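You operate a simulated robot arm through the tools that you are given. There is no shell and no other tool.

Carry out the task below with a simulated two-armed robot. There is one attempt and no reset: what you move stays moved.

TASK
Fold the blue sheets at fast speed with the gap set as their slip says.
Fine: they lie on the feed table; push the blue guide in, leave the dials set, folder off again.

Only the result counts: the job must be done as asked and must still hold three seconds after the hand-in. Knocking over, shifting, dropping, spilling or breaking anything else fails it. Flat cloth is picked up by pressing the open fingertips on it (5 to 10 N) and closing them slowly along it; thin cloth reads only 2 to 8 mm in the jaws.

THE ROBOT
Two 7-joint arms with fingered hands on one trunk that stands fixed in place. Base frame: the origin is at the foot of the trunk, x ahead of it, y to its left, z up. Units: m, degrees, N and s.
The left shoulder is at [0.07, 0.154, 1.272], the right one opposite. With the tool pointing down near the work surface each hand reaches from about 0.1 to 0.86 m from the base axis, measured 20 degrees to its own side. Payload 3.9 kg a hand.
The TCP of each hand is the grasp point between the finger pads, 0.03 m short of the fingertips. In the tool frame z runs along the fingers and y along their closing line. The gripper opens to 0.104 m; its body begins 0.035 m behind the TCP. The gripper is a hand of 4 fingers: y runs from the thumb to the fingers, the wrist lies at [-0.017, -0.104, -0.178] in the tool frame, and closing takes about 1.5 s.
Orientation is that of the tool frame in the base frame, as [roll, pitch, yaw] about the fixed x, y, z axes, in that order (R = Rz(yaw) Ry(pitch) Rx(roll)). With the fingers straight down and the wrist toward the robot, the tool's x, y and z point along [0, 1, 0], [1, 0, 0] and [0, 0, -1] of the base frame.

THE INTERFACE
- The arms move only by the tool servo_tool. It takes "left_moves", "right_moves" or both (then of equal length, played together; a hand with none holds still); each is a list of rows, each a list of 7 numbers: the closure, from 0 (fully open) to 1 (shut), then the shift along the tool's x, y, z in m, then the turn, a rotation vector about the tool's x, y, z in degrees. In form: [[gripper, x, y, z, ax, ay, az], ...]. A call has 1 to 20 rows; each row shifts and turns the commanded pose from where the row before left it, along the tool's axes as they then stand. Each row takes 0.2 s and may step no farther than 0.05 m and 8.6 degrees from the row before; otherwise, or with a gripper value out of range, the whole call is refused. A pose out of reach is approached as far as the arm can. The call stops where the force on the tool passes 40 N (or 10 N more than at its start, if that is more) or the arm is blocked; 0.2 s more then pass. Each finger travels about 0.072 m/s and halts on what it meets, pressing with about 26 N; the grip force reading is that of the motor and also rises with nothing between the fingers. The clock runs only during rows and for 0.2 s after the last one: add rows that do not move to give the fingers time. The reply holds the time, the measured pose of the TCP, the force on the tool along the base axes, the opening and the grip force, in the units named above and with some noise, with the torque about the TCP (base axes, N m) and any sound that the robot's microphone picked up.
- Cameras (640 x 400 px; columns grow to the right, rows downward): "scene" is now at [0.132, 0.0417, 1.5223]; the picture's right is [0.45, -0.89, 0.00], its down [-0.34, -0.17, -0.92] and it looks along [0.83, 0.42, -0.38] (base axes); focal length 214 px, centre (320, 200). "left" rides on the left gripper at [-0.066, -0.09, -0.126] in its tool frame; the picture's right is [-0.78, -0.30, 0.56], its down [0.57, -0.70, 0.42] and it looks along [0.27, 0.65, 0.71] (tool axes); focal length 275 px, centre (320, 200). "right" rides on the right gripper at [0.066, -0.09, -0.126] in its tool frame; the picture's right is [-0.78, 0.30, -0.56], its down [-0.57, -0.70, 0.43] and it looks along [-0.27, 0.65, 0.71] (tool axes); focal length 275 px, centre (320, 200). There is no depth. A picture from a camera that has moved, and an enlarged one, comes with that camera's place and axes in the base frame and with its lens.
- camera(camera): a new picture of that camera. It takes no simulated time.
- raise_lower(by): slides the trunk up (or, below 0, down) by that many m; the arms and the scene camera ride with it, the base frame stays. It gives what a move gives, with no picture.
- hand_shape(shape, hand): the hand has 4 fingers and takes this shape, open, in about a second: jaw (thumb against the fingers, like two jaws); tri (thumb and two fingers); tip (a fingertip pinch); poke (one finger out to press); point (the index stretched); flat (the hand flat); cup (the hand cupped); fist (a fist). The gripper value then closes the fingers along that shape, each until it touches; the sizes above hold for jaw. It gives what a move gives, with no picture.
- head_to(pan, tilt): turns the head with the scene camera to pan (to the left, within 86 degrees either way) and tilt (down, from -29 to 69), counted from straight ahead of the robot. It gives what a move gives.
- zoom(camera, box): a new picture of the part [left, top, right, bottom] of that camera's present view, enlarged. It takes no simulated time.
- job_done(): hands the job in; it is judged then, once.

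Nothing tells you positions but the pictures and the camera data. Unless the task says otherwise, let go and move clear before handing in.

The tools are called after "Call:" by a JSON object that holds its "op" and its "data". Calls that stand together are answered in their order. servo_tool: Moves the arms, as the interface text tells. Its arguments: {"type":"object","properties":{"left_moves":{"type":"array","items":{"type":"array","items":{"type":"number"}}},"right_moves":{"type":"array","items":{"type":"array","items":{"type":"number"}}}},"required":[]} The other tools are called the same way: raise_lower (by) moves the trunk up or down; hand_shape (shape, hand) gives the hand a shape; head_to (pan, tilt) turns the head that bears the scene camera; camera (camera) takes a picture; zoom (camera, box) takes an enlarged picture of a part of a camera's view; job_done () hands the job in.

At the start:

```text
time: 0.0
left_tcp_pos: [0.3231, 0.4361, 1.4502]
left_tcp_rot: [-180.0, 0.1, 89.9]
left_ft_force: [0.5, -0.1, -1.2]
left_ft_torque: [0.01, 0.0, -0.01]
left_width: 0.1037
left_grip_force: 0.0
left_shape: jaw
right_tcp_pos: [0.4814, 0.0181, 1.4646]
right_tcp_rot: [-179.9, 0.0, 90.1]
right_ft_force: [0.4, 1.0, 0.8]
right_ft_torque: [0.0, 0.02, 0.02]
right_width: 0.1035
right_grip_force: 0.0
right_shape: jaw
trunk travel left (down, up): [-0.725, 0.215]
head pan, tilt (commanded): [26.7, 22.3]
```

scene: 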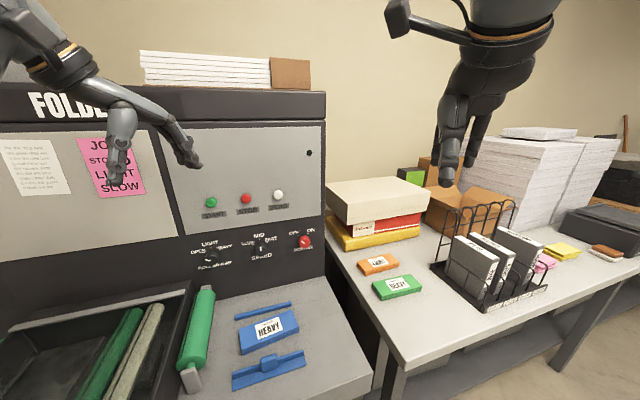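
right: 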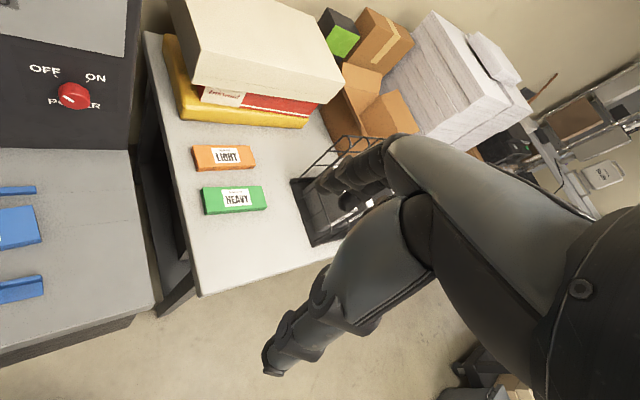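
left: 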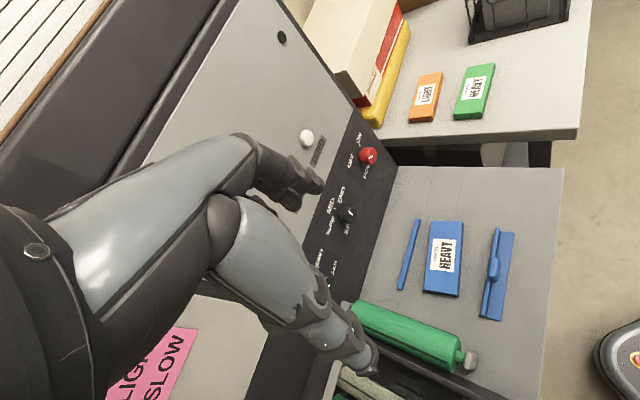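

I see a folding machine with a control panel (START, STOP, and a third white button, plus ROLLER/GAP, SPEED and POWER dials). The blue pack marked HEAVY lies on the feed table between two blue guides. I will look closer at the panel, the notes and the slip before I move anything.

Call:
{"op": "zoom", "data": {"camera": "scene", "box": [180, 170, 340, 280]}}

Call:
{"op": "zoom", "data": {"camera": "scene", "box": [0, 120, 160, 220]}}

Call:
{"op": "zoom", "data": {"camera": "scene", "box": [170, 280, 350, 400]}}

Call:
{"op": "zoom", "data": {"camera": "left", "box": [280, 100, 560, 340]}}

Call:
{"op": "zoom", "data": {"camera": "right", "box": [0, 0, 160, 320]}}

```text
3.64 times, centred on (260, 225) of scene
camera zoom: at [0.132, 0.0417, 1.5223], right [0.45, -0.89, 0.0], down [-0.34, -0.17, -0.92], along [0.83, 0.42, -0.38], focal length 780 px, centre (538, 109)
```

zoom: 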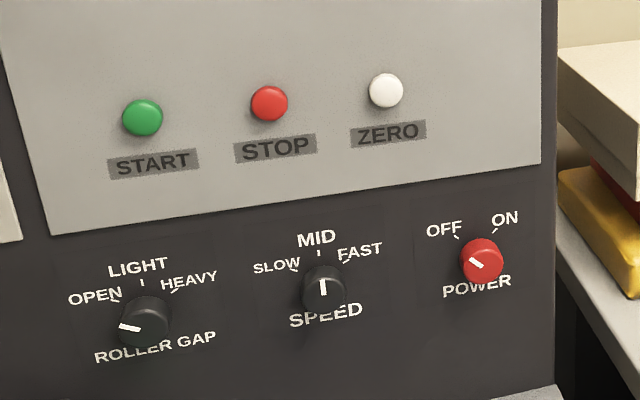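

```text
4.00 times, centred on (80, 170) of scene
camera zoom: at [0.132, 0.0417, 1.5223], right [0.45, -0.89, 0.0], down [-0.34, -0.17, -0.92], along [0.83, 0.42, -0.38], focal length 858 px, centre (1280, 320)
```

zoom: 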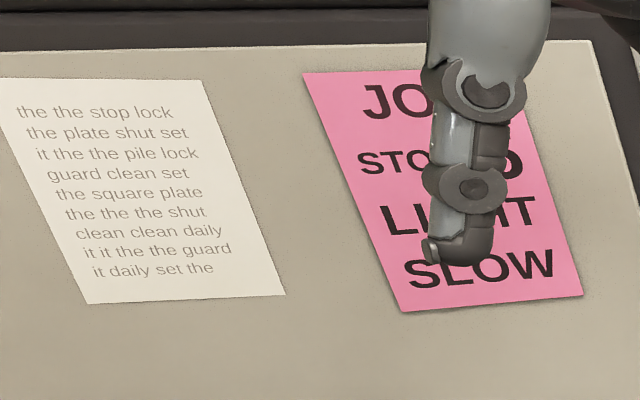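

```text
3.33 times, centred on (260, 340) of scene
camera zoom: at [0.132, 0.0417, 1.5223], right [0.45, -0.89, 0.0], down [-0.34, -0.17, -0.92], along [0.83, 0.42, -0.38], focal length 715 px, centre (520, -267)
```

zoom: 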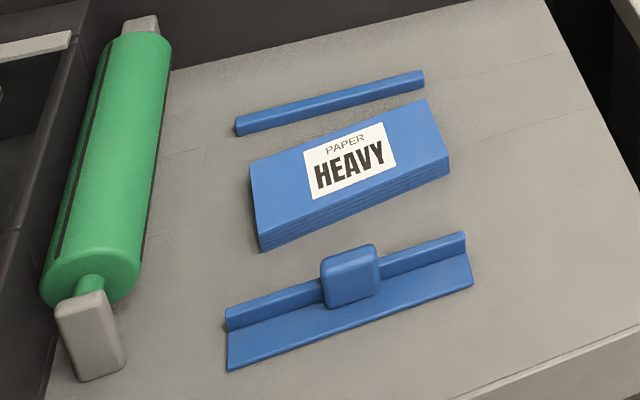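

```text
1.67 times, centred on (420, 220) of left
camera zoom: at [0.2337, 0.3705, 1.576], right [-0.3, -0.78, -0.56], down [-0.7, 0.57, -0.42], along [0.65, 0.27, -0.71], focal length 459 px, centre (153, 167)
```

zoom: 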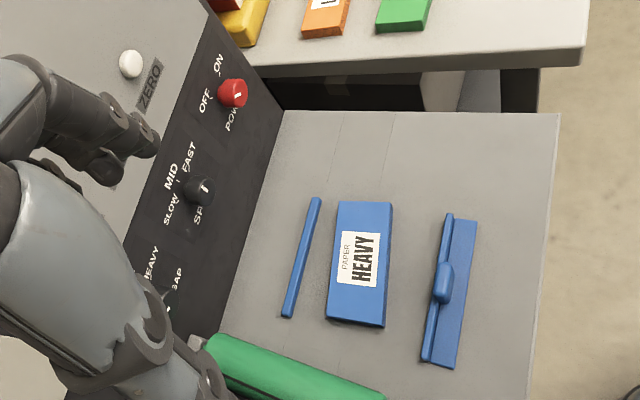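

```text
1.25 times, centred on (80, 160) of right
camera zoom: at [0.3925, 0.0841, 1.5911], right [0.3, -0.78, 0.56], down [-0.7, -0.57, -0.42], along [0.65, -0.26, -0.71], focal length 344 px, centre (620, 250)
```

zoom: 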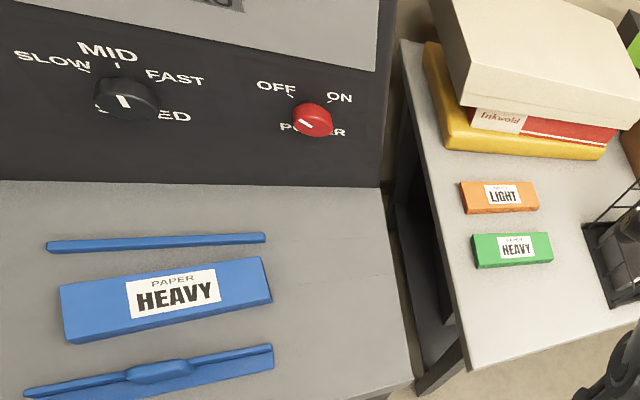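

The slip on the blue pack says HEAVY. The gap dial looks to be at OPEN, the speed at MID and the power at OFF. Next I turn the head to see the rest of the machine and the surroundings.

Call:
{"op": "head_to", "data": {"pan": 50, "tilt": 30}}

Call:
{"op": "camera", "data": {"camera": "scene"}}

```text
time: 0.9
left_tcp_pos: [0.3228, 0.4357, 1.4509]
left_tcp_rot: [180.0, 0.0, 90.0]
left_ft_force: [-0.7, -0.4, -0.4]
left_ft_torque: [0.02, -0.03, 0.0]
left_width: 0.1038
left_grip_force: 0.1
left_shape: jaw
right_tcp_pos: [0.482, 0.0187, 1.4646]
right_tcp_rot: [-179.9, 0.0, 90.0]
right_ft_force: [-0.6, 0.3, -0.5]
right_ft_torque: [0.0, 0.0, -0.01]
right_width: 0.1035
right_grip_force: 0.0
right_shape: jaw
trunk travel left (down, up): [-0.725, 0.215]
head pan, tilt (commanded): [50.0, 30.0]
```

```text
taken
camera scene: at [0.1073, 0.0692, 1.5101], right [0.77, -0.64, 0.0], down [-0.32, -0.38, -0.87], along [0.56, 0.66, -0.5], focal length 214 px, centre (320, 200)
```

scene: 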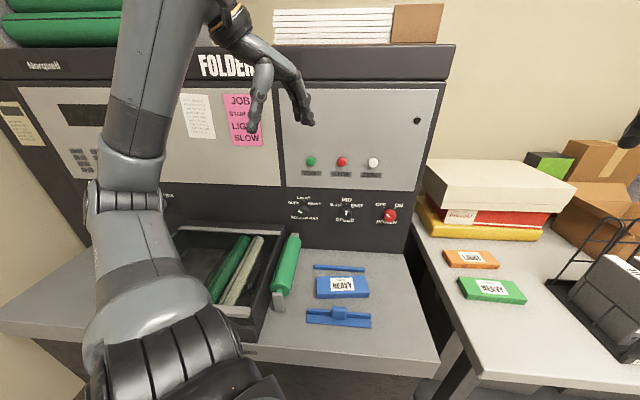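

Call:
{"op": "zoom", "data": {"camera": "scene", "box": [0, 50, 200, 200]}}

Call:
{"op": "zoom", "data": {"camera": "scene", "box": [160, 200, 400, 350]}}

Call:
{"op": "zoom", "data": {"camera": "scene", "box": [270, 130, 430, 240]}}

Call:
{"op": "head_to", "data": {"pan": 85, "tilt": 20}}

Call:
{"op": "camera", "data": {"camera": "scene"}}

```text
2.67 times, centred on (100, 125) of scene
camera zoom: at [0.1073, 0.0692, 1.5101], right [0.77, -0.64, 0.0], down [-0.32, -0.38, -0.87], along [0.56, 0.66, -0.5], focal length 572 px, centre (907, 400)
```

zoom: 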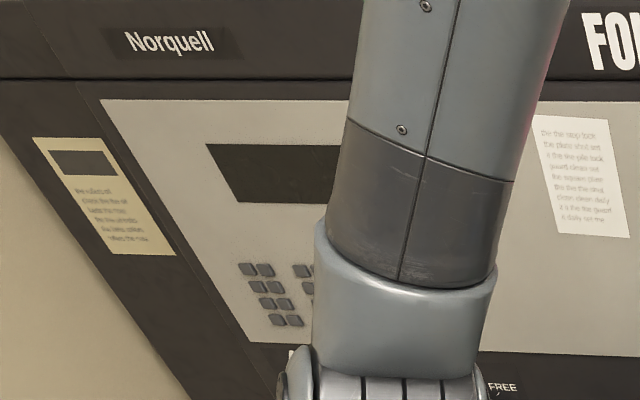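

```text
2.67 times, centred on (280, 275) of scene
camera zoom: at [0.1073, 0.0692, 1.5101], right [0.77, -0.64, 0.0], down [-0.32, -0.38, -0.87], along [0.56, 0.66, -0.5], focal length 572 px, centre (427, 0)
```

zoom: 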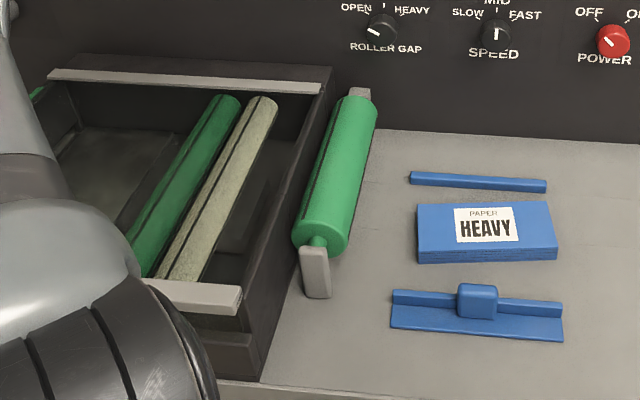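

```text
3.64 times, centred on (350, 185) of scene
camera zoom: at [0.1073, 0.0692, 1.5101], right [0.77, -0.64, 0.0], down [-0.32, -0.38, -0.87], along [0.56, 0.66, -0.5], focal length 780 px, centre (211, 254)
```

zoom: 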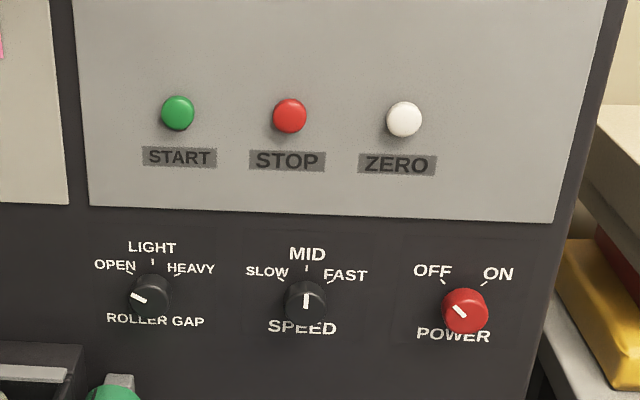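

```text
time: 1.9
left_tcp_pos: [0.3228, 0.4361, 1.4503]
left_tcp_rot: [180.0, 0.0, 90.0]
left_ft_force: [0.0, 0.0, 0.8]
left_ft_torque: [0.02, -0.01, 0.02]
left_width: 0.1036
left_grip_force: 0.1
left_shape: jaw
right_tcp_pos: [0.4827, 0.0186, 1.4642]
right_tcp_rot: [-179.8, 0.0, 90.2]
right_ft_force: [-0.4, 0.2, 0.3]
right_ft_torque: [0.02, -0.01, -0.03]
right_width: 0.1035
right_grip_force: 0.0
right_shape: jaw
trunk travel left (down, up): [-0.725, 0.215]
head pan, tilt (commanded): [85.0, 20.0]
```

```text
taken
camera scene: at [0.0574, 0.0927, 1.5261], right [1.0, -0.09, 0.0], down [-0.03, -0.34, -0.94], along [0.08, 0.94, -0.34], focal length 214 px, centre (320, 200)
```

scene: 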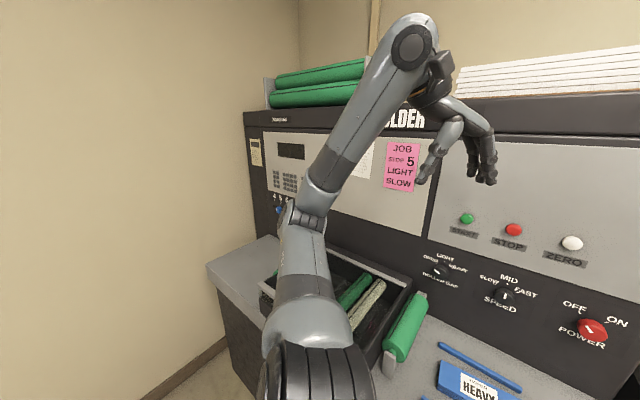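

Call:
{"op": "zoom", "data": {"camera": "scene", "box": [240, 110, 440, 270]}}

Call:
{"op": "zoom", "data": {"camera": "scene", "box": [370, 130, 440, 200]}}

Call:
{"op": "zoom", "data": {"camera": "scene", "box": [250, 170, 310, 250]}}

```text
2.50 times, centred on (340, 190) of scene
camera zoom: at [0.0574, 0.0927, 1.5261], right [1.0, -0.09, 0.0], down [-0.03, -0.34, -0.94], along [0.08, 0.94, -0.34], focal length 536 px, centre (270, 225)
```

zoom: 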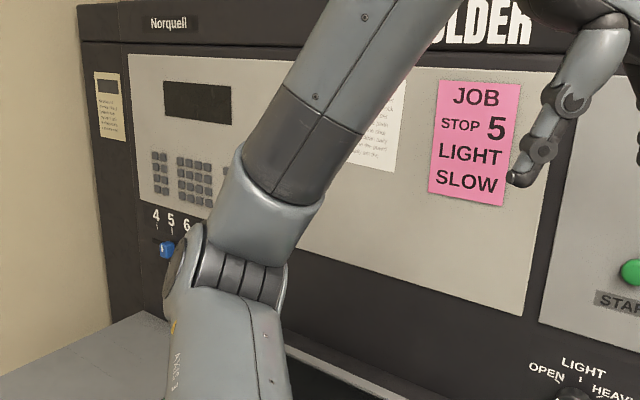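

```text
5.71 times, centred on (405, 165) of scene
camera zoom: at [0.0574, 0.0927, 1.5261], right [1.0, -0.09, 0.0], down [-0.03, -0.34, -0.94], along [0.08, 0.94, -0.34], focal length 1226 px, centre (-166, 400)
```

zoom: 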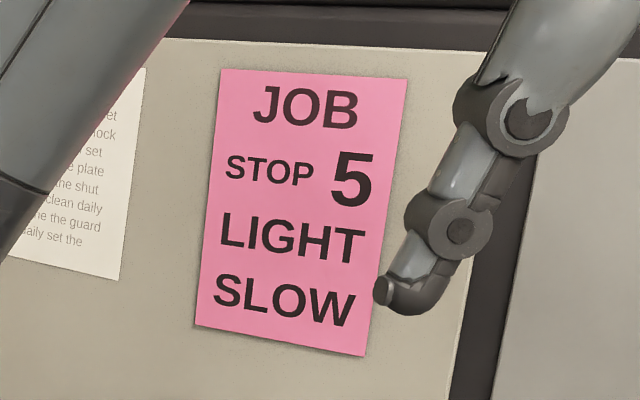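

```text
5.00 times, centred on (280, 210) of scene
camera zoom: at [0.0574, 0.0927, 1.5261], right [1.0, -0.09, 0.0], down [-0.03, -0.34, -0.94], along [0.08, 0.94, -0.34], focal length 1072 px, centre (520, 150)
```

zoom: 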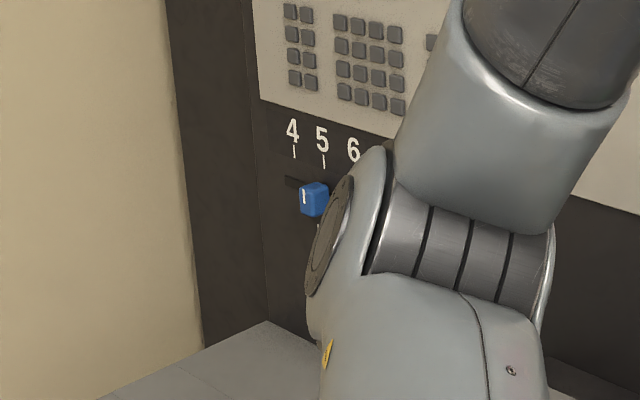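

The machine stands at about 45° to the robot: the knobs lie at z≈1.08, from about (0.49, 0.62) to (0.71, 0.40), and the sheets at about (0.475, 0.39, 0.90). There is also a slider marked 4 5 6 and a label FREE behind the left arm, so I move that arm to the front right to see them.

Call:
{"op": "servo_tool", "data": {"left_moves": [[0, -0.03, 0.025, 0, 0, 0, 0], [0, -0.03, 0.025, 0, 0, 0, 0], [0, -0.03, 0.025, 0, 0, 0, 0], [0, -0.03, 0.025, 0, 0, 0, 0]]}}

Call:
{"op": "camera", "data": {"camera": "scene"}}

```text
time: 2.9
left_tcp_pos: [0.4239, 0.3135, 1.4507]
left_tcp_rot: [-180.0, -0.1, 90.0]
left_ft_force: [-0.5, 0.1, -0.4]
left_ft_torque: [-0.02, -0.03, -0.01]
left_width: 0.1038
left_grip_force: 0.1
left_shape: jaw
right_tcp_pos: [0.4835, 0.0154, 1.4648]
right_tcp_rot: [-179.8, -0.2, 90.1]
right_ft_force: [1.2, -0.5, 0.6]
right_ft_torque: [0.05, 0.0, -0.02]
right_width: 0.1036
right_grip_force: 0.2
right_shape: jaw
trunk travel left (down, up): [-0.725, 0.215]
head pan, tilt (commanded): [85.0, 20.0]
```

```text
taken
camera scene: at [0.058, 0.0905, 1.5262], right [1.0, -0.09, 0.0], down [-0.03, -0.34, -0.94], along [0.08, 0.94, -0.34], focal length 214 px, centre (320, 200)
```

scene: 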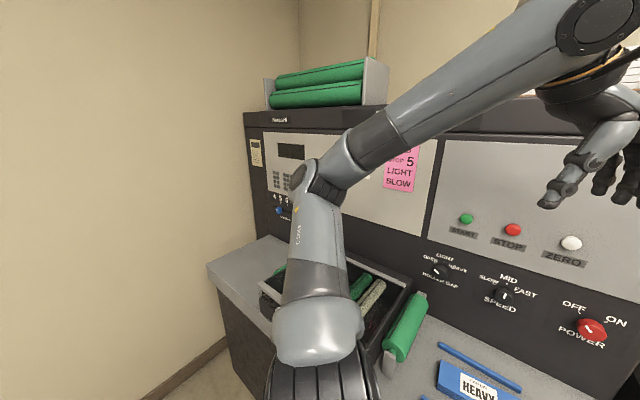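

Call:
{"op": "zoom", "data": {"camera": "scene", "box": [250, 180, 310, 225]}}

Call:
{"op": "servo_tool", "data": {"left_moves": [[0, -0.02, 0.03, -0.03, 0, 0, 0], [0, -0.02, 0.03, -0.03, 0, 0, 0], [0, -0.02, 0.03, -0.03, 0, 0, 0]]}}

Call:
{"op": "camera", "data": {"camera": "scene"}}

```text
8.89 times, centred on (280, 202) of scene
camera zoom: at [0.058, 0.0905, 1.5262], right [1.0, -0.09, 0.0], down [-0.03, -0.34, -0.94], along [0.08, 0.94, -0.34], focal length 1906 px, centre (676, 178)
```

zoom: 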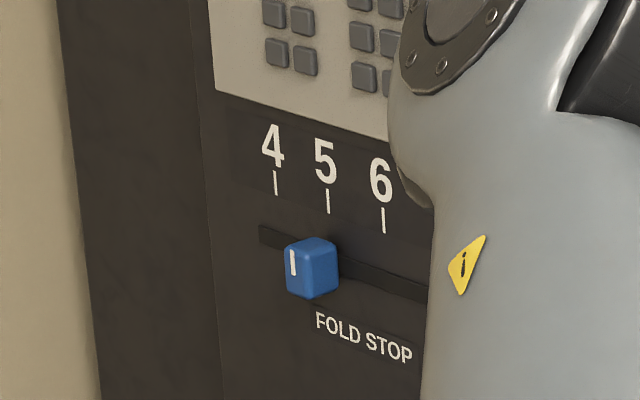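

```text
time: 3.7
left_tcp_pos: [0.5194, 0.2535, 1.5397]
left_tcp_rot: [-179.8, -0.1, 89.9]
left_ft_force: [-0.3, -0.8, 0.2]
left_ft_torque: [0.04, -0.01, 0.0]
left_width: 0.1037
left_grip_force: 0.1
left_shape: jaw
right_tcp_pos: [0.4855, 0.0163, 1.4631]
right_tcp_rot: [-179.8, 0.0, 90.0]
right_ft_force: [0.2, 1.4, 0.1]
right_ft_torque: [0.0, 0.03, -0.01]
right_width: 0.1036
right_grip_force: 0.1
right_shape: jaw
trunk travel left (down, up): [-0.725, 0.215]
head pan, tilt (commanded): [85.0, 20.0]
```

```text
taken
camera scene: at [0.0605, 0.0911, 1.526], right [1.0, -0.09, 0.0], down [-0.03, -0.34, -0.94], along [0.08, 0.94, -0.34], focal length 214 px, centre (320, 200)
```

scene: 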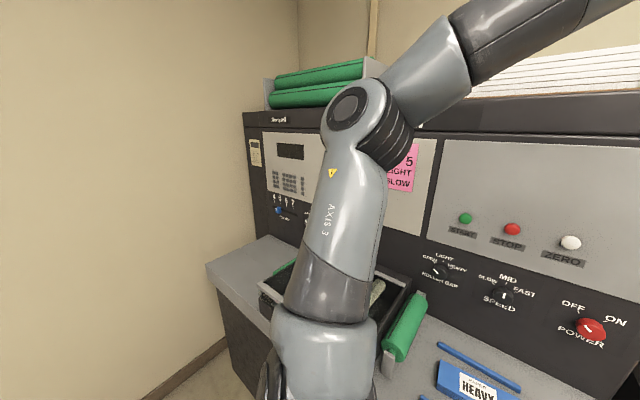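

The fold stop slider sits at 5, which I leave alone. Next I look at the panel section with the FREE label.

Call:
{"op": "zoom", "data": {"camera": "scene", "box": [250, 170, 330, 240]}}

Call:
{"op": "head_to", "data": {"pan": 60, "tilt": 25}}

Call:
{"op": "camera", "data": {"camera": "scene"}}

Call:
{"op": "camera", "data": {"camera": "left"}}

```text
5.71 times, centred on (290, 205) of scene
camera zoom: at [0.0605, 0.0911, 1.526], right [1.0, -0.09, 0.0], down [-0.03, -0.34, -0.94], along [0.08, 0.94, -0.34], focal length 1226 px, centre (491, 171)
```

zoom: 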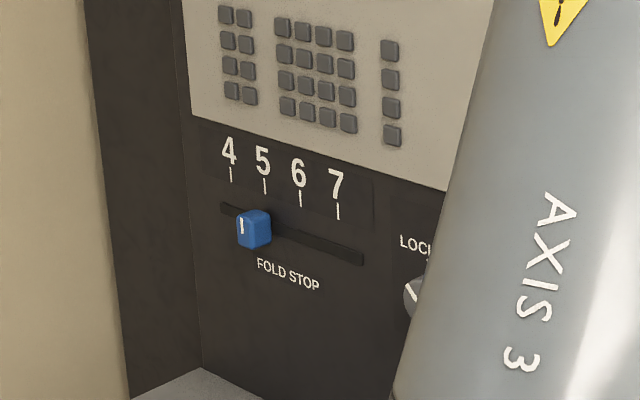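

```text
time: 4.6
left_tcp_pos: [0.5143, 0.2572, 1.5416]
left_tcp_rot: [-180.0, 0.0, 90.0]
left_ft_force: [-1.0, -0.1, 0.1]
left_ft_torque: [0.0, -0.01, 0.04]
left_width: 0.1039
left_grip_force: 0.0
left_shape: jaw
right_tcp_pos: [0.4827, 0.0183, 1.4643]
right_tcp_rot: [-180.0, 0.0, 90.1]
right_ft_force: [0.2, 0.1, -0.3]
right_ft_torque: [0.03, 0.0, 0.0]
right_width: 0.1038
right_grip_force: 0.0
right_shape: jaw
trunk travel left (down, up): [-0.725, 0.215]
head pan, tilt (commanded): [60.0, 25.0]
```

```text
taken
camera scene: at [0.0946, 0.0805, 1.518], right [0.87, -0.5, 0.0], down [-0.21, -0.37, -0.91], along [0.45, 0.79, -0.42], focal length 214 px, centre (320, 200)
```

scene: 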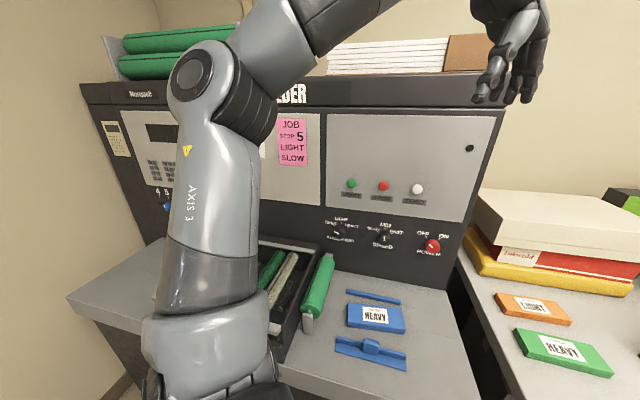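

```text
taken
camera left: at [0.4247, 0.1921, 1.6659], right [-0.3, -0.78, -0.56], down [-0.7, 0.57, -0.42], along [0.65, 0.27, -0.71], focal length 275 px, centre (320, 200)
```

left: 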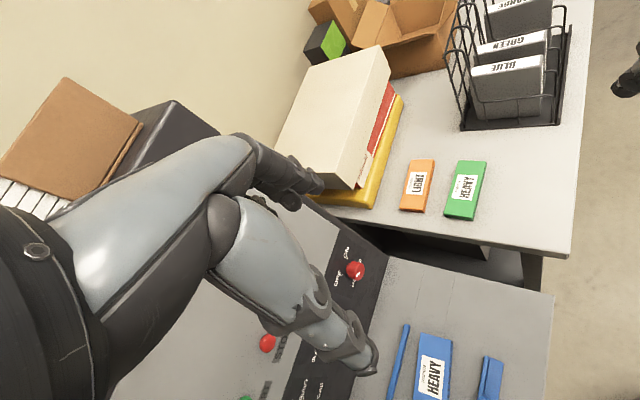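

Call:
{"op": "zoom", "data": {"camera": "left", "box": [430, 0, 600, 140]}}

Call:
{"op": "camera", "data": {"camera": "right"}}

Call:
{"op": "head_to", "data": {"pan": -10, "tilt": 30}}

Call:
{"op": "camera", "data": {"camera": "scene"}}

```text
2.86 times, centred on (515, 70) of left
camera zoom: at [0.4247, 0.1921, 1.6659], right [-0.3, -0.78, -0.56], down [-0.7, 0.57, -0.42], along [0.65, 0.27, -0.71], focal length 786 px, centre (-237, 571)
```

zoom: 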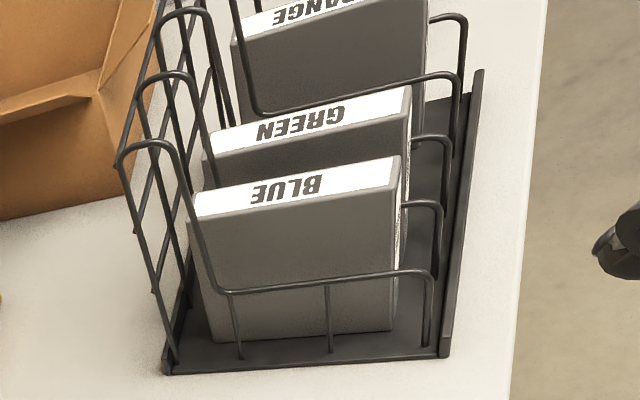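

```text
taken
camera right: at [0.392, 0.0848, 1.5912], right [0.3, -0.78, 0.56], down [-0.7, -0.57, -0.42], along [0.65, -0.26, -0.71], focal length 275 px, centre (320, 200)
```

right: 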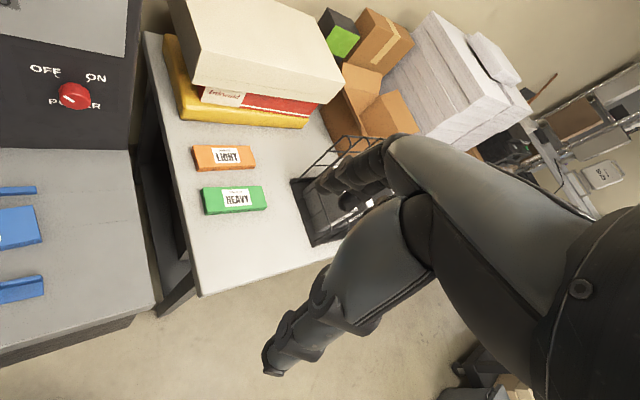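

```text
time: 6.0
left_tcp_pos: [0.5149, 0.2569, 1.5405]
left_tcp_rot: [-179.9, 0.0, 90.1]
left_ft_force: [-0.4, -0.3, 0.2]
left_ft_torque: [-0.01, -0.02, 0.01]
left_width: 0.1038
left_grip_force: 0.0
left_shape: jaw
right_tcp_pos: [0.4827, 0.0178, 1.4653]
right_tcp_rot: [-179.9, 0.0, 90.1]
right_ft_force: [1.2, 0.0, 0.7]
right_ft_torque: [-0.02, 0.03, 0.01]
right_width: 0.1035
right_grip_force: 0.1
right_shape: jaw
trunk travel left (down, up): [-0.725, 0.215]
head pan, tilt (commanded): [-10.0, 30.0]
```

```text
taken
camera scene: at [0.1382, -0.0158, 1.5101], right [-0.17, -0.98, 0.0], down [-0.49, 0.09, -0.87], along [0.85, -0.15, -0.5], focal length 214 px, centre (320, 200)
```

scene: 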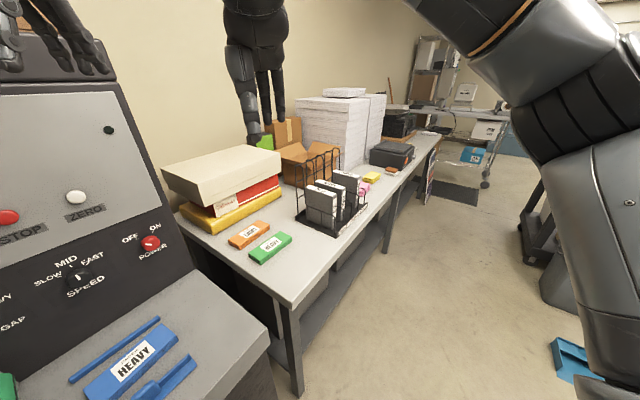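

Call:
{"op": "servo_tool", "data": {"left_moves": [[0, 0.03, -0.03, 0, 0, 0, 0], [0, 0.03, -0.03, 0, 0, 0, 0], [0, 0.03, -0.03, 0, 0, 0, 0], [0, 0.03, -0.03, 0, 0, 0, 0], [0, 0.03, -0.03, 0, 0, 0, 0], [0, 0.03, -0.03, 0, 0, 0, 0], [0, 0.03, -0.03, 0, 0, 0, 0], [0, 0, 0, 0, 0, 0, -8], [0, 0, 0, 0, 0, 0, -8], [0, 0, 0, 0, 0, 0, -8], [0, 0, 0, 0, 0, 0, -8], [0, 0, 0, 0, 0, 0, -8]]}}

Call:
{"op": "camera", "data": {"camera": "left"}}

```text
time: 8.6
left_tcp_pos: [0.3109, 0.458, 1.5421]
left_tcp_rot: [-180.0, -0.1, 130.2]
left_ft_force: [0.7, 0.3, 0.4]
left_ft_torque: [0.0, 0.03, -0.01]
left_width: 0.1038
left_grip_force: 0.1
left_shape: jaw
left hand out of reach, approached as far as the arm can: row 6
right_tcp_pos: [0.4834, 0.0178, 1.4645]
right_tcp_rot: [-179.8, 0.0, 90.2]
right_ft_force: [0.9, 0.3, -1.0]
right_ft_torque: [0.01, 0.0, 0.02]
right_width: 0.104
right_grip_force: 0.0
right_shape: jaw
trunk travel left (down, up): [-0.725, 0.215]
head pan, tilt (commanded): [-10.0, 30.0]
```

```text
taken
camera left: at [0.2849, 0.3497, 1.667], right [0.27, -0.78, -0.56], down [-0.91, -0.01, -0.42], along [0.32, 0.62, -0.71], focal length 275 px, centre (320, 200)
```

left: 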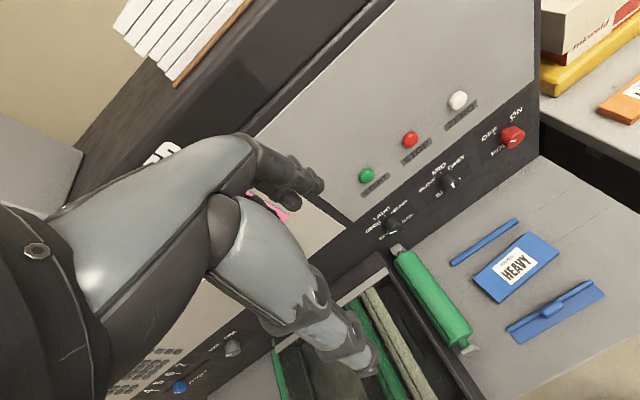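

Call:
{"op": "zoom", "data": {"camera": "left", "box": [140, 310, 300, 400]}}

Call:
{"op": "zoom", "data": {"camera": "left", "box": [340, 100, 540, 260]}}

Call:
{"op": "zoom", "data": {"camera": "left", "box": [430, 190, 640, 360]}}

```text
4.00 times, centred on (220, 355) of left
camera zoom: at [0.2849, 0.3497, 1.667], right [0.27, -0.78, -0.56], down [-0.91, -0.01, -0.42], along [0.32, 0.62, -0.71], focal length 1101 px, centre (720, -420)
```

zoom: 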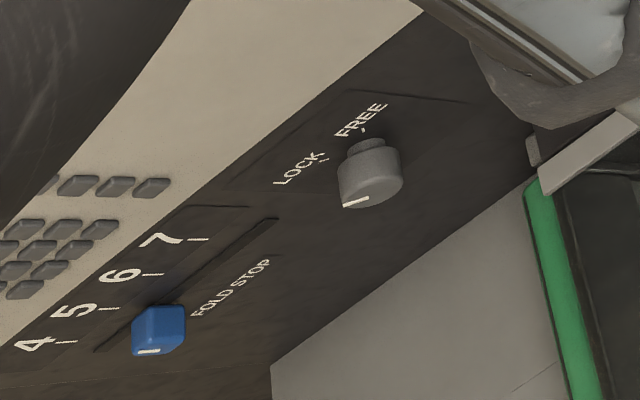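

```text
2.50 times, centred on (440, 180) of left
camera zoom: at [0.2849, 0.3497, 1.667], right [0.27, -0.78, -0.56], down [-0.91, -0.01, -0.42], along [0.32, 0.62, -0.71], focal length 688 px, centre (20, 250)
```

zoom: 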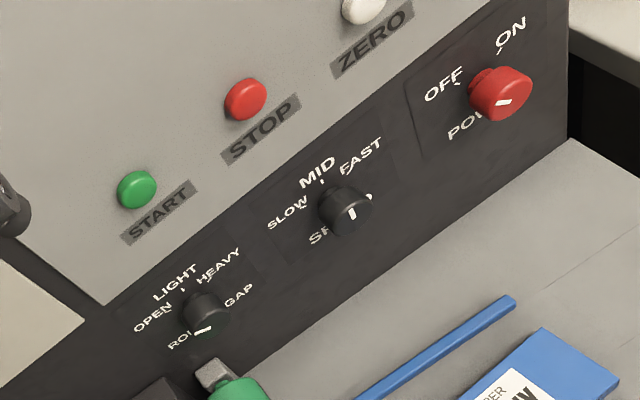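

```text
2.35 times, centred on (535, 275) of left
camera zoom: at [0.2849, 0.3497, 1.667], right [0.27, -0.78, -0.56], down [-0.91, -0.01, -0.42], along [0.32, 0.62, -0.71], focal length 648 px, centre (-186, 24)
```

zoom: 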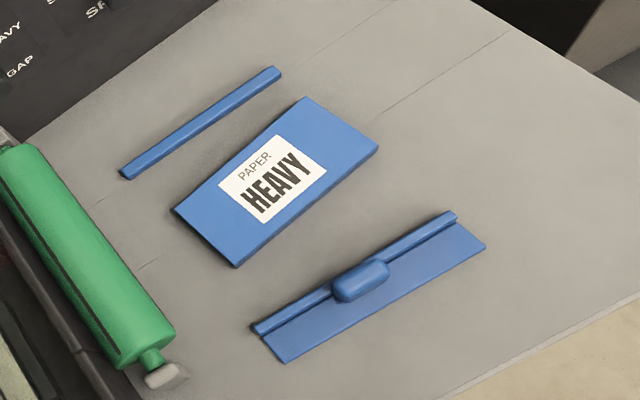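

Call:
{"op": "zoom", "data": {"camera": "left", "box": [370, 140, 480, 250]}}

Call:
{"op": "zoom", "data": {"camera": "left", "box": [470, 90, 550, 170]}}

Call:
{"op": "head_to", "data": {"pan": 40, "tilt": 30}}

Call:
{"op": "camera", "data": {"camera": "scene"}}

```text
3.64 times, centred on (425, 195) of left
camera zoom: at [0.2849, 0.3497, 1.667], right [0.27, -0.78, -0.56], down [-0.91, -0.01, -0.42], along [0.32, 0.62, -0.71], focal length 1001 px, centre (-62, 218)
```

zoom: 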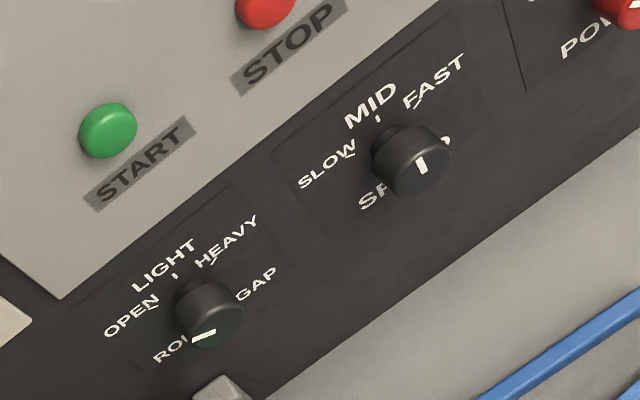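

```text
5.00 times, centred on (510, 130) of left
camera zoom: at [0.2849, 0.3497, 1.667], right [0.27, -0.78, -0.56], down [-0.91, -0.01, -0.42], along [0.32, 0.62, -0.71], focal length 1376 px, centre (-630, 550)
```

zoom: 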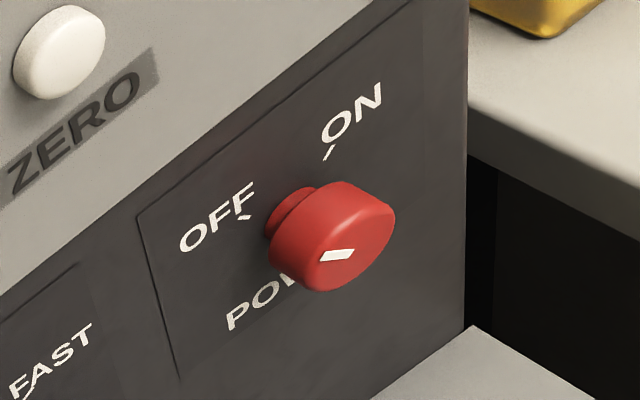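

```text
time: 9.8
left_tcp_pos: [0.3112, 0.4585, 1.5417]
left_tcp_rot: [-180.0, -0.1, 129.9]
left_ft_force: [-0.9, -0.3, -0.1]
left_ft_torque: [-0.02, 0.02, 0.02]
left_width: 0.1039
left_grip_force: 0.1
left_shape: jaw
right_tcp_pos: [0.4827, 0.0176, 1.4645]
right_tcp_rot: [-179.8, 0.1, 90.1]
right_ft_force: [-0.9, -0.4, 0.4]
right_ft_torque: [-0.04, 0.0, -0.02]
right_width: 0.1037
right_grip_force: 0.0
right_shape: jaw
trunk travel left (down, up): [-0.725, 0.215]
head pan, tilt (commanded): [40.0, 30.0]
```

```text
taken
camera scene: at [0.1185, 0.058, 1.5101], right [0.64, -0.77, 0.0], down [-0.38, -0.32, -0.87], along [0.66, 0.56, -0.5], focal length 214 px, centre (320, 200)
```

scene: 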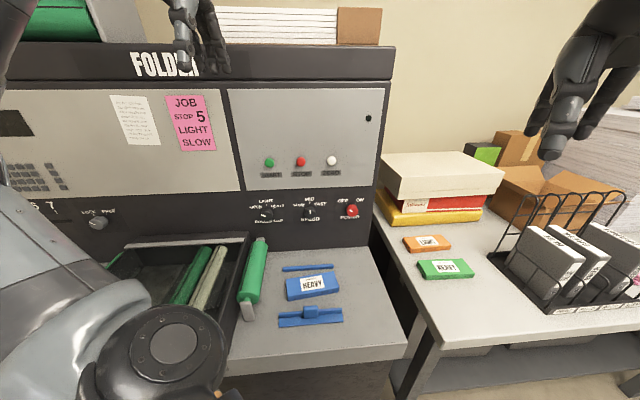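

The gap dial is at OPEN, the speed at MID, the power at OFF, the fold stop locked at 5 and the slip says HEAVY. The guide handle lies at about (0.39, 0.33), and pushing in means moving diagonally toward the panel, along (0.71, 0.71). I bring the closed left hand down in front of the guide.

Call:
{"op": "servo_tool", "data": {"left_moves": [[1, 0, 0, 0, 0, 0, -5], [1, -0.015, -0.0134, 0.02, 0, 0, 0], [1, -0.015, -0.0134, 0.02, 0, 0, 0], [1, -0.015, -0.0134, 0.02, 0, 0, 0], [1, -0.015, -0.0134, 0.02, 0, 0, 0], [1, -0.015, -0.0134, 0.02, 0, 0, 0], [1, -0.015, -0.0134, 0.02, 0, 0, 0], [1, -0.015, -0.0134, 0.02, 0, 0, 0], [1, -0.015, -0.0134, 0.02, 0, 0, 0], [1, -0.015, -0.0134, 0.02, 0, 0, 0], [1, -0.015, -0.0134, 0.02, 0, 0, 0], [1, 0, 0, 0.03, 0, 0, 0], [1, 0, 0, 0.03, 0, 0, 0], [1, 0, 0, 0.03, 0, 0, 0], [1, 0, 0, 0.03, 0, 0, 0], [1, 0, 0, 0.03, 0, 0, 0], [1, 0, 0, 0.03, 0, 0, 0]]}}

Call:
{"op": "camera", "data": {"camera": "scene"}}

Call:
{"op": "camera", "data": {"camera": "left"}}

Call:
{"op": "camera", "data": {"camera": "right"}}

```text
time: 13.4
left_tcp_pos: [0.3477, 0.2709, 1.349]
left_tcp_rot: [179.9, 0.0, 135.0]
left_ft_force: [1.0, 0.1, 0.8]
left_ft_torque: [0.03, -0.02, -0.03]
left_width: 0.0002
left_grip_force: 26.4
left_shape: jaw
left hand out of reach, approached as far as the arm can: row 11, 12, 13, 14, 15, 16, 17
right_tcp_pos: [0.4817, 0.0168, 1.4638]
right_tcp_rot: [-179.9, -0.1, 90.1]
right_ft_force: [0.2, 0.1, 0.3]
right_ft_torque: [0.0, 0.03, 0.03]
right_width: 0.1036
right_grip_force: 0.1
right_shape: jaw
trunk travel left (down, up): [-0.725, 0.215]
head pan, tilt (commanded): [40.0, 30.0]
```

```text
taken
camera scene: at [0.1183, 0.0575, 1.5101], right [0.64, -0.77, 0.0], down [-0.38, -0.32, -0.87], along [0.66, 0.56, -0.5], focal length 214 px, centre (320, 200)
```

scene: 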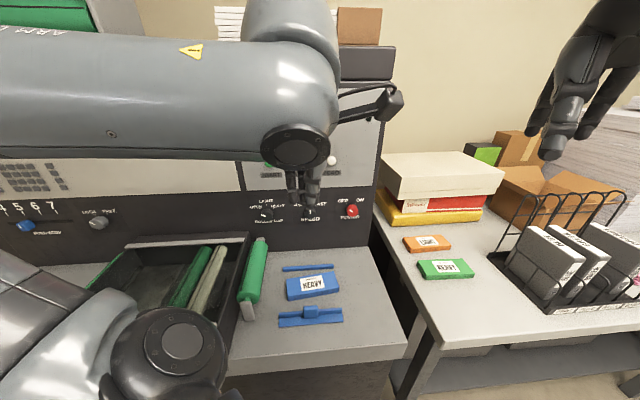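

```text
taken
camera left: at [0.3306, 0.1598, 1.4747], right [0.34, -0.76, -0.56], down [-0.9, -0.09, -0.43], along [0.27, 0.65, -0.71], focal length 275 px, centre (320, 200)
```

left: 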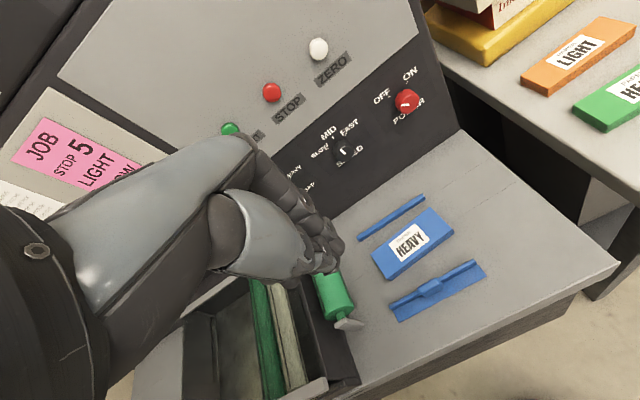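

```text
taken
camera right: at [0.3924, 0.0834, 1.5912], right [0.3, -0.78, 0.56], down [-0.7, -0.57, -0.42], along [0.65, -0.26, -0.71], focal length 275 px, centre (320, 200)
```

right: 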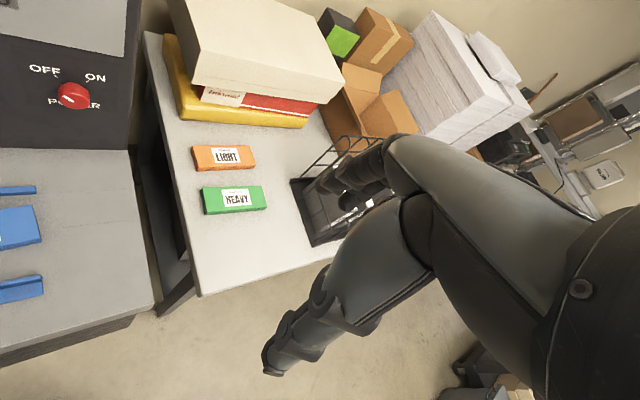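

The left arm folded up against its near reach limit. I go outward a little and descend from there.

Call:
{"op": "servo_tool", "data": {"left_moves": [[1, 0, 0.03, 0.01, 0, 0, 0], [1, 0, 0.03, 0.01, 0, 0, 0], [1, 0, 0.0, 0.03, 0, 0, 0], [1, 0, 0.0, 0.03, 0, 0, 0]]}}

```text
time: 14.4
left_tcp_pos: [0.4129, 0.3107, 1.2846]
left_tcp_rot: [-179.9, -0.1, 134.9]
left_ft_force: [0.6, 1.0, -1.4]
left_ft_torque: [0.01, -0.01, -0.03]
left_width: 0.0001
left_grip_force: 26.1
left_shape: jaw
left hand out of reach, approached as far as the arm can: row 3, 4
right_tcp_pos: [0.4846, 0.0169, 1.4634]
right_tcp_rot: [-179.9, -0.1, 90.0]
right_ft_force: [0.2, 0.6, -0.3]
right_ft_torque: [0.01, 0.06, -0.02]
right_width: 0.1038
right_grip_force: 0.1
right_shape: jaw
trunk travel left (down, up): [-0.725, 0.215]
head pan, tilt (commanded): [40.0, 30.0]
```

Call:
{"op": "servo_tool", "data": {"left_moves": [[1, 0.02, 0.03, -0.01, 0, 0, 0], [1, 0.02, 0.03, 0, 0, 0, 0], [1, 0.02, 0.02, 0.0, 0, 0, 0], [1, 0, 0.0, 0.03, 0, 0, 0], [1, 0, 0.0, 0.03, 0, 0, 0]]}}

Call:
{"op": "camera", "data": {"camera": "scene"}}

```text
time: 15.6
left_tcp_pos: [0.4261, 0.413, 1.234]
left_tcp_rot: [180.0, -0.1, 134.9]
left_ft_force: [-0.5, 0.2, -1.0]
left_ft_torque: [0.01, 0.0, -0.02]
left_width: 0.0
left_grip_force: 25.9
left_shape: jaw
right_tcp_pos: [0.4833, 0.0181, 1.4654]
right_tcp_rot: [-179.9, 0.0, 90.0]
right_ft_force: [0.3, 1.3, 0.3]
right_ft_torque: [-0.05, 0.04, -0.02]
right_width: 0.1036
right_grip_force: 0.0
right_shape: jaw
trunk travel left (down, up): [-0.725, 0.215]
head pan, tilt (commanded): [40.0, 30.0]
```

```text
taken
camera scene: at [0.1193, 0.0585, 1.51], right [0.64, -0.77, 0.0], down [-0.38, -0.32, -0.87], along [0.66, 0.56, -0.5], focal length 214 px, centre (320, 200)
```

scene: 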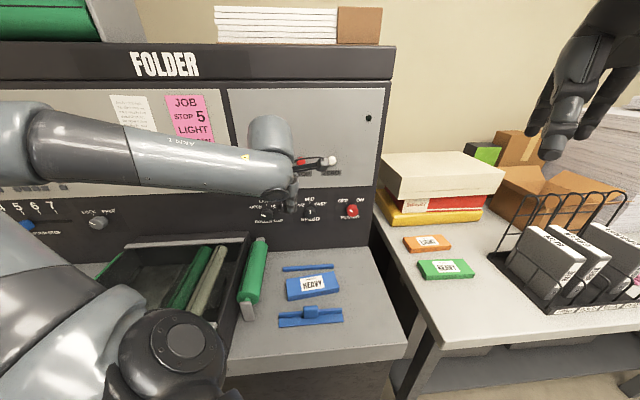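

Call:
{"op": "servo_tool", "data": {"left_moves": [[1, 0, 0.0, 0.03, 0, 0, 0], [1, 0, 0.0, 0.03, 0, 0, 0], [1, 0, 0.0, 0.03, 0, 0, 0], [1, 0, 0.0, 0.03, 0, 0, 0], [1, -0.01, -0.02, 0.0, 0, 0, 0], [1, -0.01, -0.02, 0, 0, 0, 0]]}}

Call:
{"op": "camera", "data": {"camera": "scene"}}

Call:
{"op": "camera", "data": {"camera": "left"}}

```text
time: 17.0
left_tcp_pos: [0.4499, 0.38, 1.1187]
left_tcp_rot: [-179.9, -0.1, 135.1]
left_ft_force: [-0.2, -0.2, -0.2]
left_ft_torque: [0.0, 0.0, 0.02]
left_width: 0.0
left_grip_force: 26.5
left_shape: jaw
left hand out of reach, approached as far as the arm can: row 1, 2, 5, 6
right_tcp_pos: [0.4827, 0.0173, 1.4641]
right_tcp_rot: [-179.8, 0.0, 90.0]
right_ft_force: [-0.1, -0.2, 0.4]
right_ft_torque: [0.01, 0.02, 0.01]
right_width: 0.1037
right_grip_force: 0.0
right_shape: jaw
trunk travel left (down, up): [-0.725, 0.215]
head pan, tilt (commanded): [40.0, 30.0]
```

```text
taken
camera scene: at [0.1187, 0.0574, 1.51], right [0.64, -0.77, 0.0], down [-0.38, -0.32, -0.87], along [0.66, 0.56, -0.5], focal length 214 px, centre (320, 200)
```

scene: 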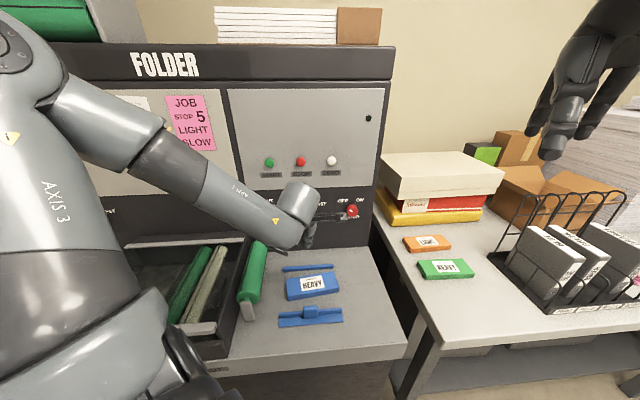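

```text
taken
camera left: at [0.4333, 0.2704, 1.244], right [0.34, -0.76, -0.56], down [-0.9, -0.09, -0.42], along [0.27, 0.65, -0.71], focal length 275 px, centre (320, 200)
```

left: 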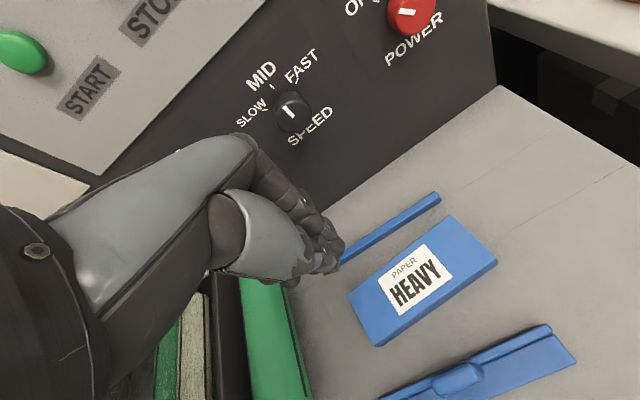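

Call:
{"op": "servo_tool", "data": {"left_moves": [[1, 0, 0.0, 0.03, 0, 0, 0], [1, 0, 0.0, 0.03, 0, 0, 0], [1, 0, 0.0, 0.03, 0, 0, 0], [1, 0, 0.0, 0.02, 0, 0, 0], [1, 0, -0.02, 0.0, 0, 0, 0], [1, 0, -0.02, 0, 0, 0, 0], [1, 0, -0.02, 0.0, 0, 0, 0], [1, 0, -0.02, 0, 0, 0, 0]]}}

Call:
{"op": "camera", "data": {"camera": "scene"}}

Call:
{"op": "camera", "data": {"camera": "left"}}

```text
time: 18.8
left_tcp_pos: [0.4077, 0.3324, 1.0058]
left_tcp_rot: [-180.0, 0.0, 135.1]
left_ft_force: [-0.9, 0.5, -0.8]
left_ft_torque: [0.02, 0.03, -0.01]
left_width: 0.0
left_grip_force: 25.6
left_shape: jaw
left hand out of reach, approached as far as the arm can: row 8
right_tcp_pos: [0.4825, 0.0176, 1.4647]
right_tcp_rot: [-179.9, 0.0, 90.1]
right_ft_force: [0.8, -0.5, -0.9]
right_ft_torque: [0.02, -0.03, -0.01]
right_width: 0.1038
right_grip_force: 0.1
right_shape: jaw
trunk travel left (down, up): [-0.725, 0.215]
head pan, tilt (commanded): [40.0, 30.0]
```

```text
taken
camera scene: at [0.1187, 0.0585, 1.51], right [0.64, -0.77, 0.0], down [-0.38, -0.32, -0.87], along [0.66, 0.56, -0.5], focal length 214 px, centre (320, 200)
```

scene: 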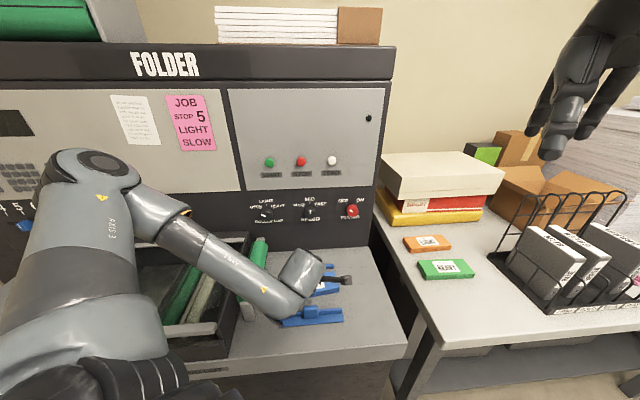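

```text
taken
camera left: at [0.3904, 0.2227, 1.1307], right [0.34, -0.76, -0.56], down [-0.9, -0.09, -0.42], along [0.27, 0.65, -0.71], focal length 275 px, centre (320, 200)
```

left: 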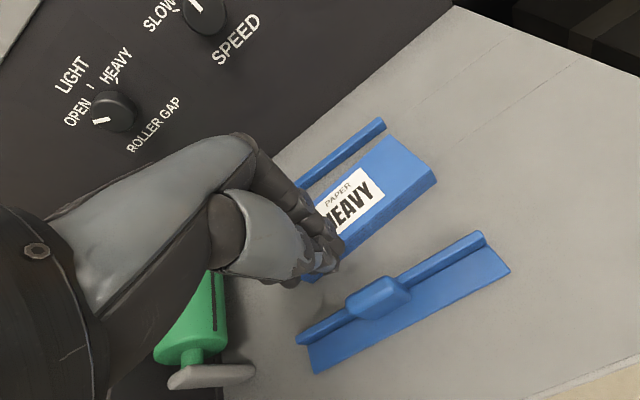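

The left arm can't come closer at this height, so I raise the trunk to give the arm more room. After that I lower the hand again in front of the guide.

Call:
{"op": "raise_lower", "data": {"by": 0.18}}

Call:
{"op": "servo_tool", "data": {"left_moves": [[1, 0, -0.02, 0.0, 0, 0, 0], [1, 0, -0.02, 0.02, 0, 0, 0], [1, 0, -0.02, 0.03, 0, 0, 0], [1, 0, -0.01, 0.03, 0, 0, 0], [1, 0, -0.01, 0.03, 0, 0, 0]]}}

```text
time: 20.8
left_tcp_pos: [0.4064, 0.3325, 1.1851]
left_tcp_rot: [180.0, 0.0, 135.0]
left_ft_force: [-0.3, 0.0, -0.1]
left_ft_torque: [0.0, 0.02, 0.03]
left_width: 0.0
left_grip_force: 25.8
left_shape: jaw
right_tcp_pos: [0.4827, 0.0178, 1.6443]
right_tcp_rot: [-179.9, 0.1, 90.0]
right_ft_force: [0.5, 0.2, 0.1]
right_ft_torque: [0.03, 0.01, -0.03]
right_width: 0.1035
right_grip_force: 0.1
right_shape: jaw
trunk travel left (down, up): [-0.905, 0.035]
head pan, tilt (commanded): [40.0, 30.0]
```

```text
time: 22.0
left_tcp_pos: [0.3723, 0.3069, 1.0958]
left_tcp_rot: [-180.0, 0.0, 135.1]
left_ft_force: [0.5, 0.2, -0.2]
left_ft_torque: [0.01, 0.0, 0.0]
left_width: 0.0
left_grip_force: 25.7
left_shape: jaw
left hand out of reach, approached as far as the arm can: row 1, 2, 5
right_tcp_pos: [0.4842, 0.0158, 1.6443]
right_tcp_rot: [-179.8, -0.1, 90.0]
right_ft_force: [0.3, 0.0, 0.8]
right_ft_torque: [0.0, 0.02, -0.04]
right_width: 0.1038
right_grip_force: 0.1
right_shape: jaw
trunk travel left (down, up): [-0.905, 0.035]
head pan, tilt (commanded): [40.0, 30.0]
```

Call:
{"op": "servo_tool", "data": {"left_moves": [[1, 0, 0, 0.03, 0, 0, 0], [1, 0, 0, 0.03, 0, 0, 0], [1, 0, -0.015, 0.02, 0, 0, 0], [1, 0, -0.015, 0.0, 0, 0, 0], [1, 0, -0.015, 0.0, 0, 0, 0]]}}

Call:
{"op": "camera", "data": {"camera": "scene"}}

Call:
{"op": "camera", "data": {"camera": "left"}}

```text
time: 23.2
left_tcp_pos: [0.3348, 0.306, 1.0931]
left_tcp_rot: [180.0, 0.0, 135.0]
left_ft_force: [0.4, -0.4, 0.1]
left_ft_torque: [0.0, 0.0, 0.02]
left_width: 0.0001
left_grip_force: 25.7
left_shape: jaw
left hand out of reach, approached as far as the arm can: row 1, 2, 3, 4, 5
right_tcp_pos: [0.4835, 0.0171, 1.6448]
right_tcp_rot: [-179.9, -0.1, 90.0]
right_ft_force: [0.1, -0.9, -0.5]
right_ft_torque: [0.02, 0.03, -0.01]
right_width: 0.1036
right_grip_force: 0.1
right_shape: jaw
trunk travel left (down, up): [-0.905, 0.035]
head pan, tilt (commanded): [40.0, 30.0]
```

```text
taken
camera scene: at [0.1187, 0.0575, 1.6901], right [0.64, -0.77, 0.0], down [-0.38, -0.32, -0.87], along [0.66, 0.56, -0.5], focal length 214 px, centre (320, 200)
```

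scene: 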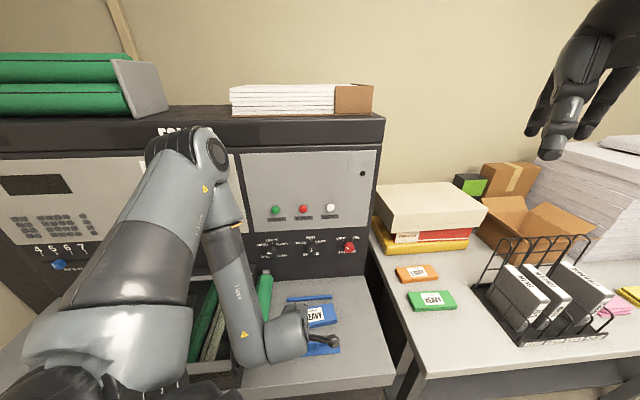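

```text
taken
camera left: at [0.3178, 0.1971, 1.2176], right [0.34, -0.76, -0.56], down [-0.9, -0.09, -0.42], along [0.27, 0.65, -0.71], focal length 275 px, centre (320, 200)
```

left: 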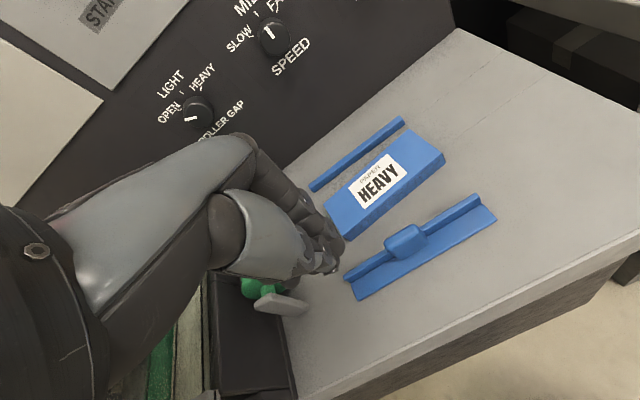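

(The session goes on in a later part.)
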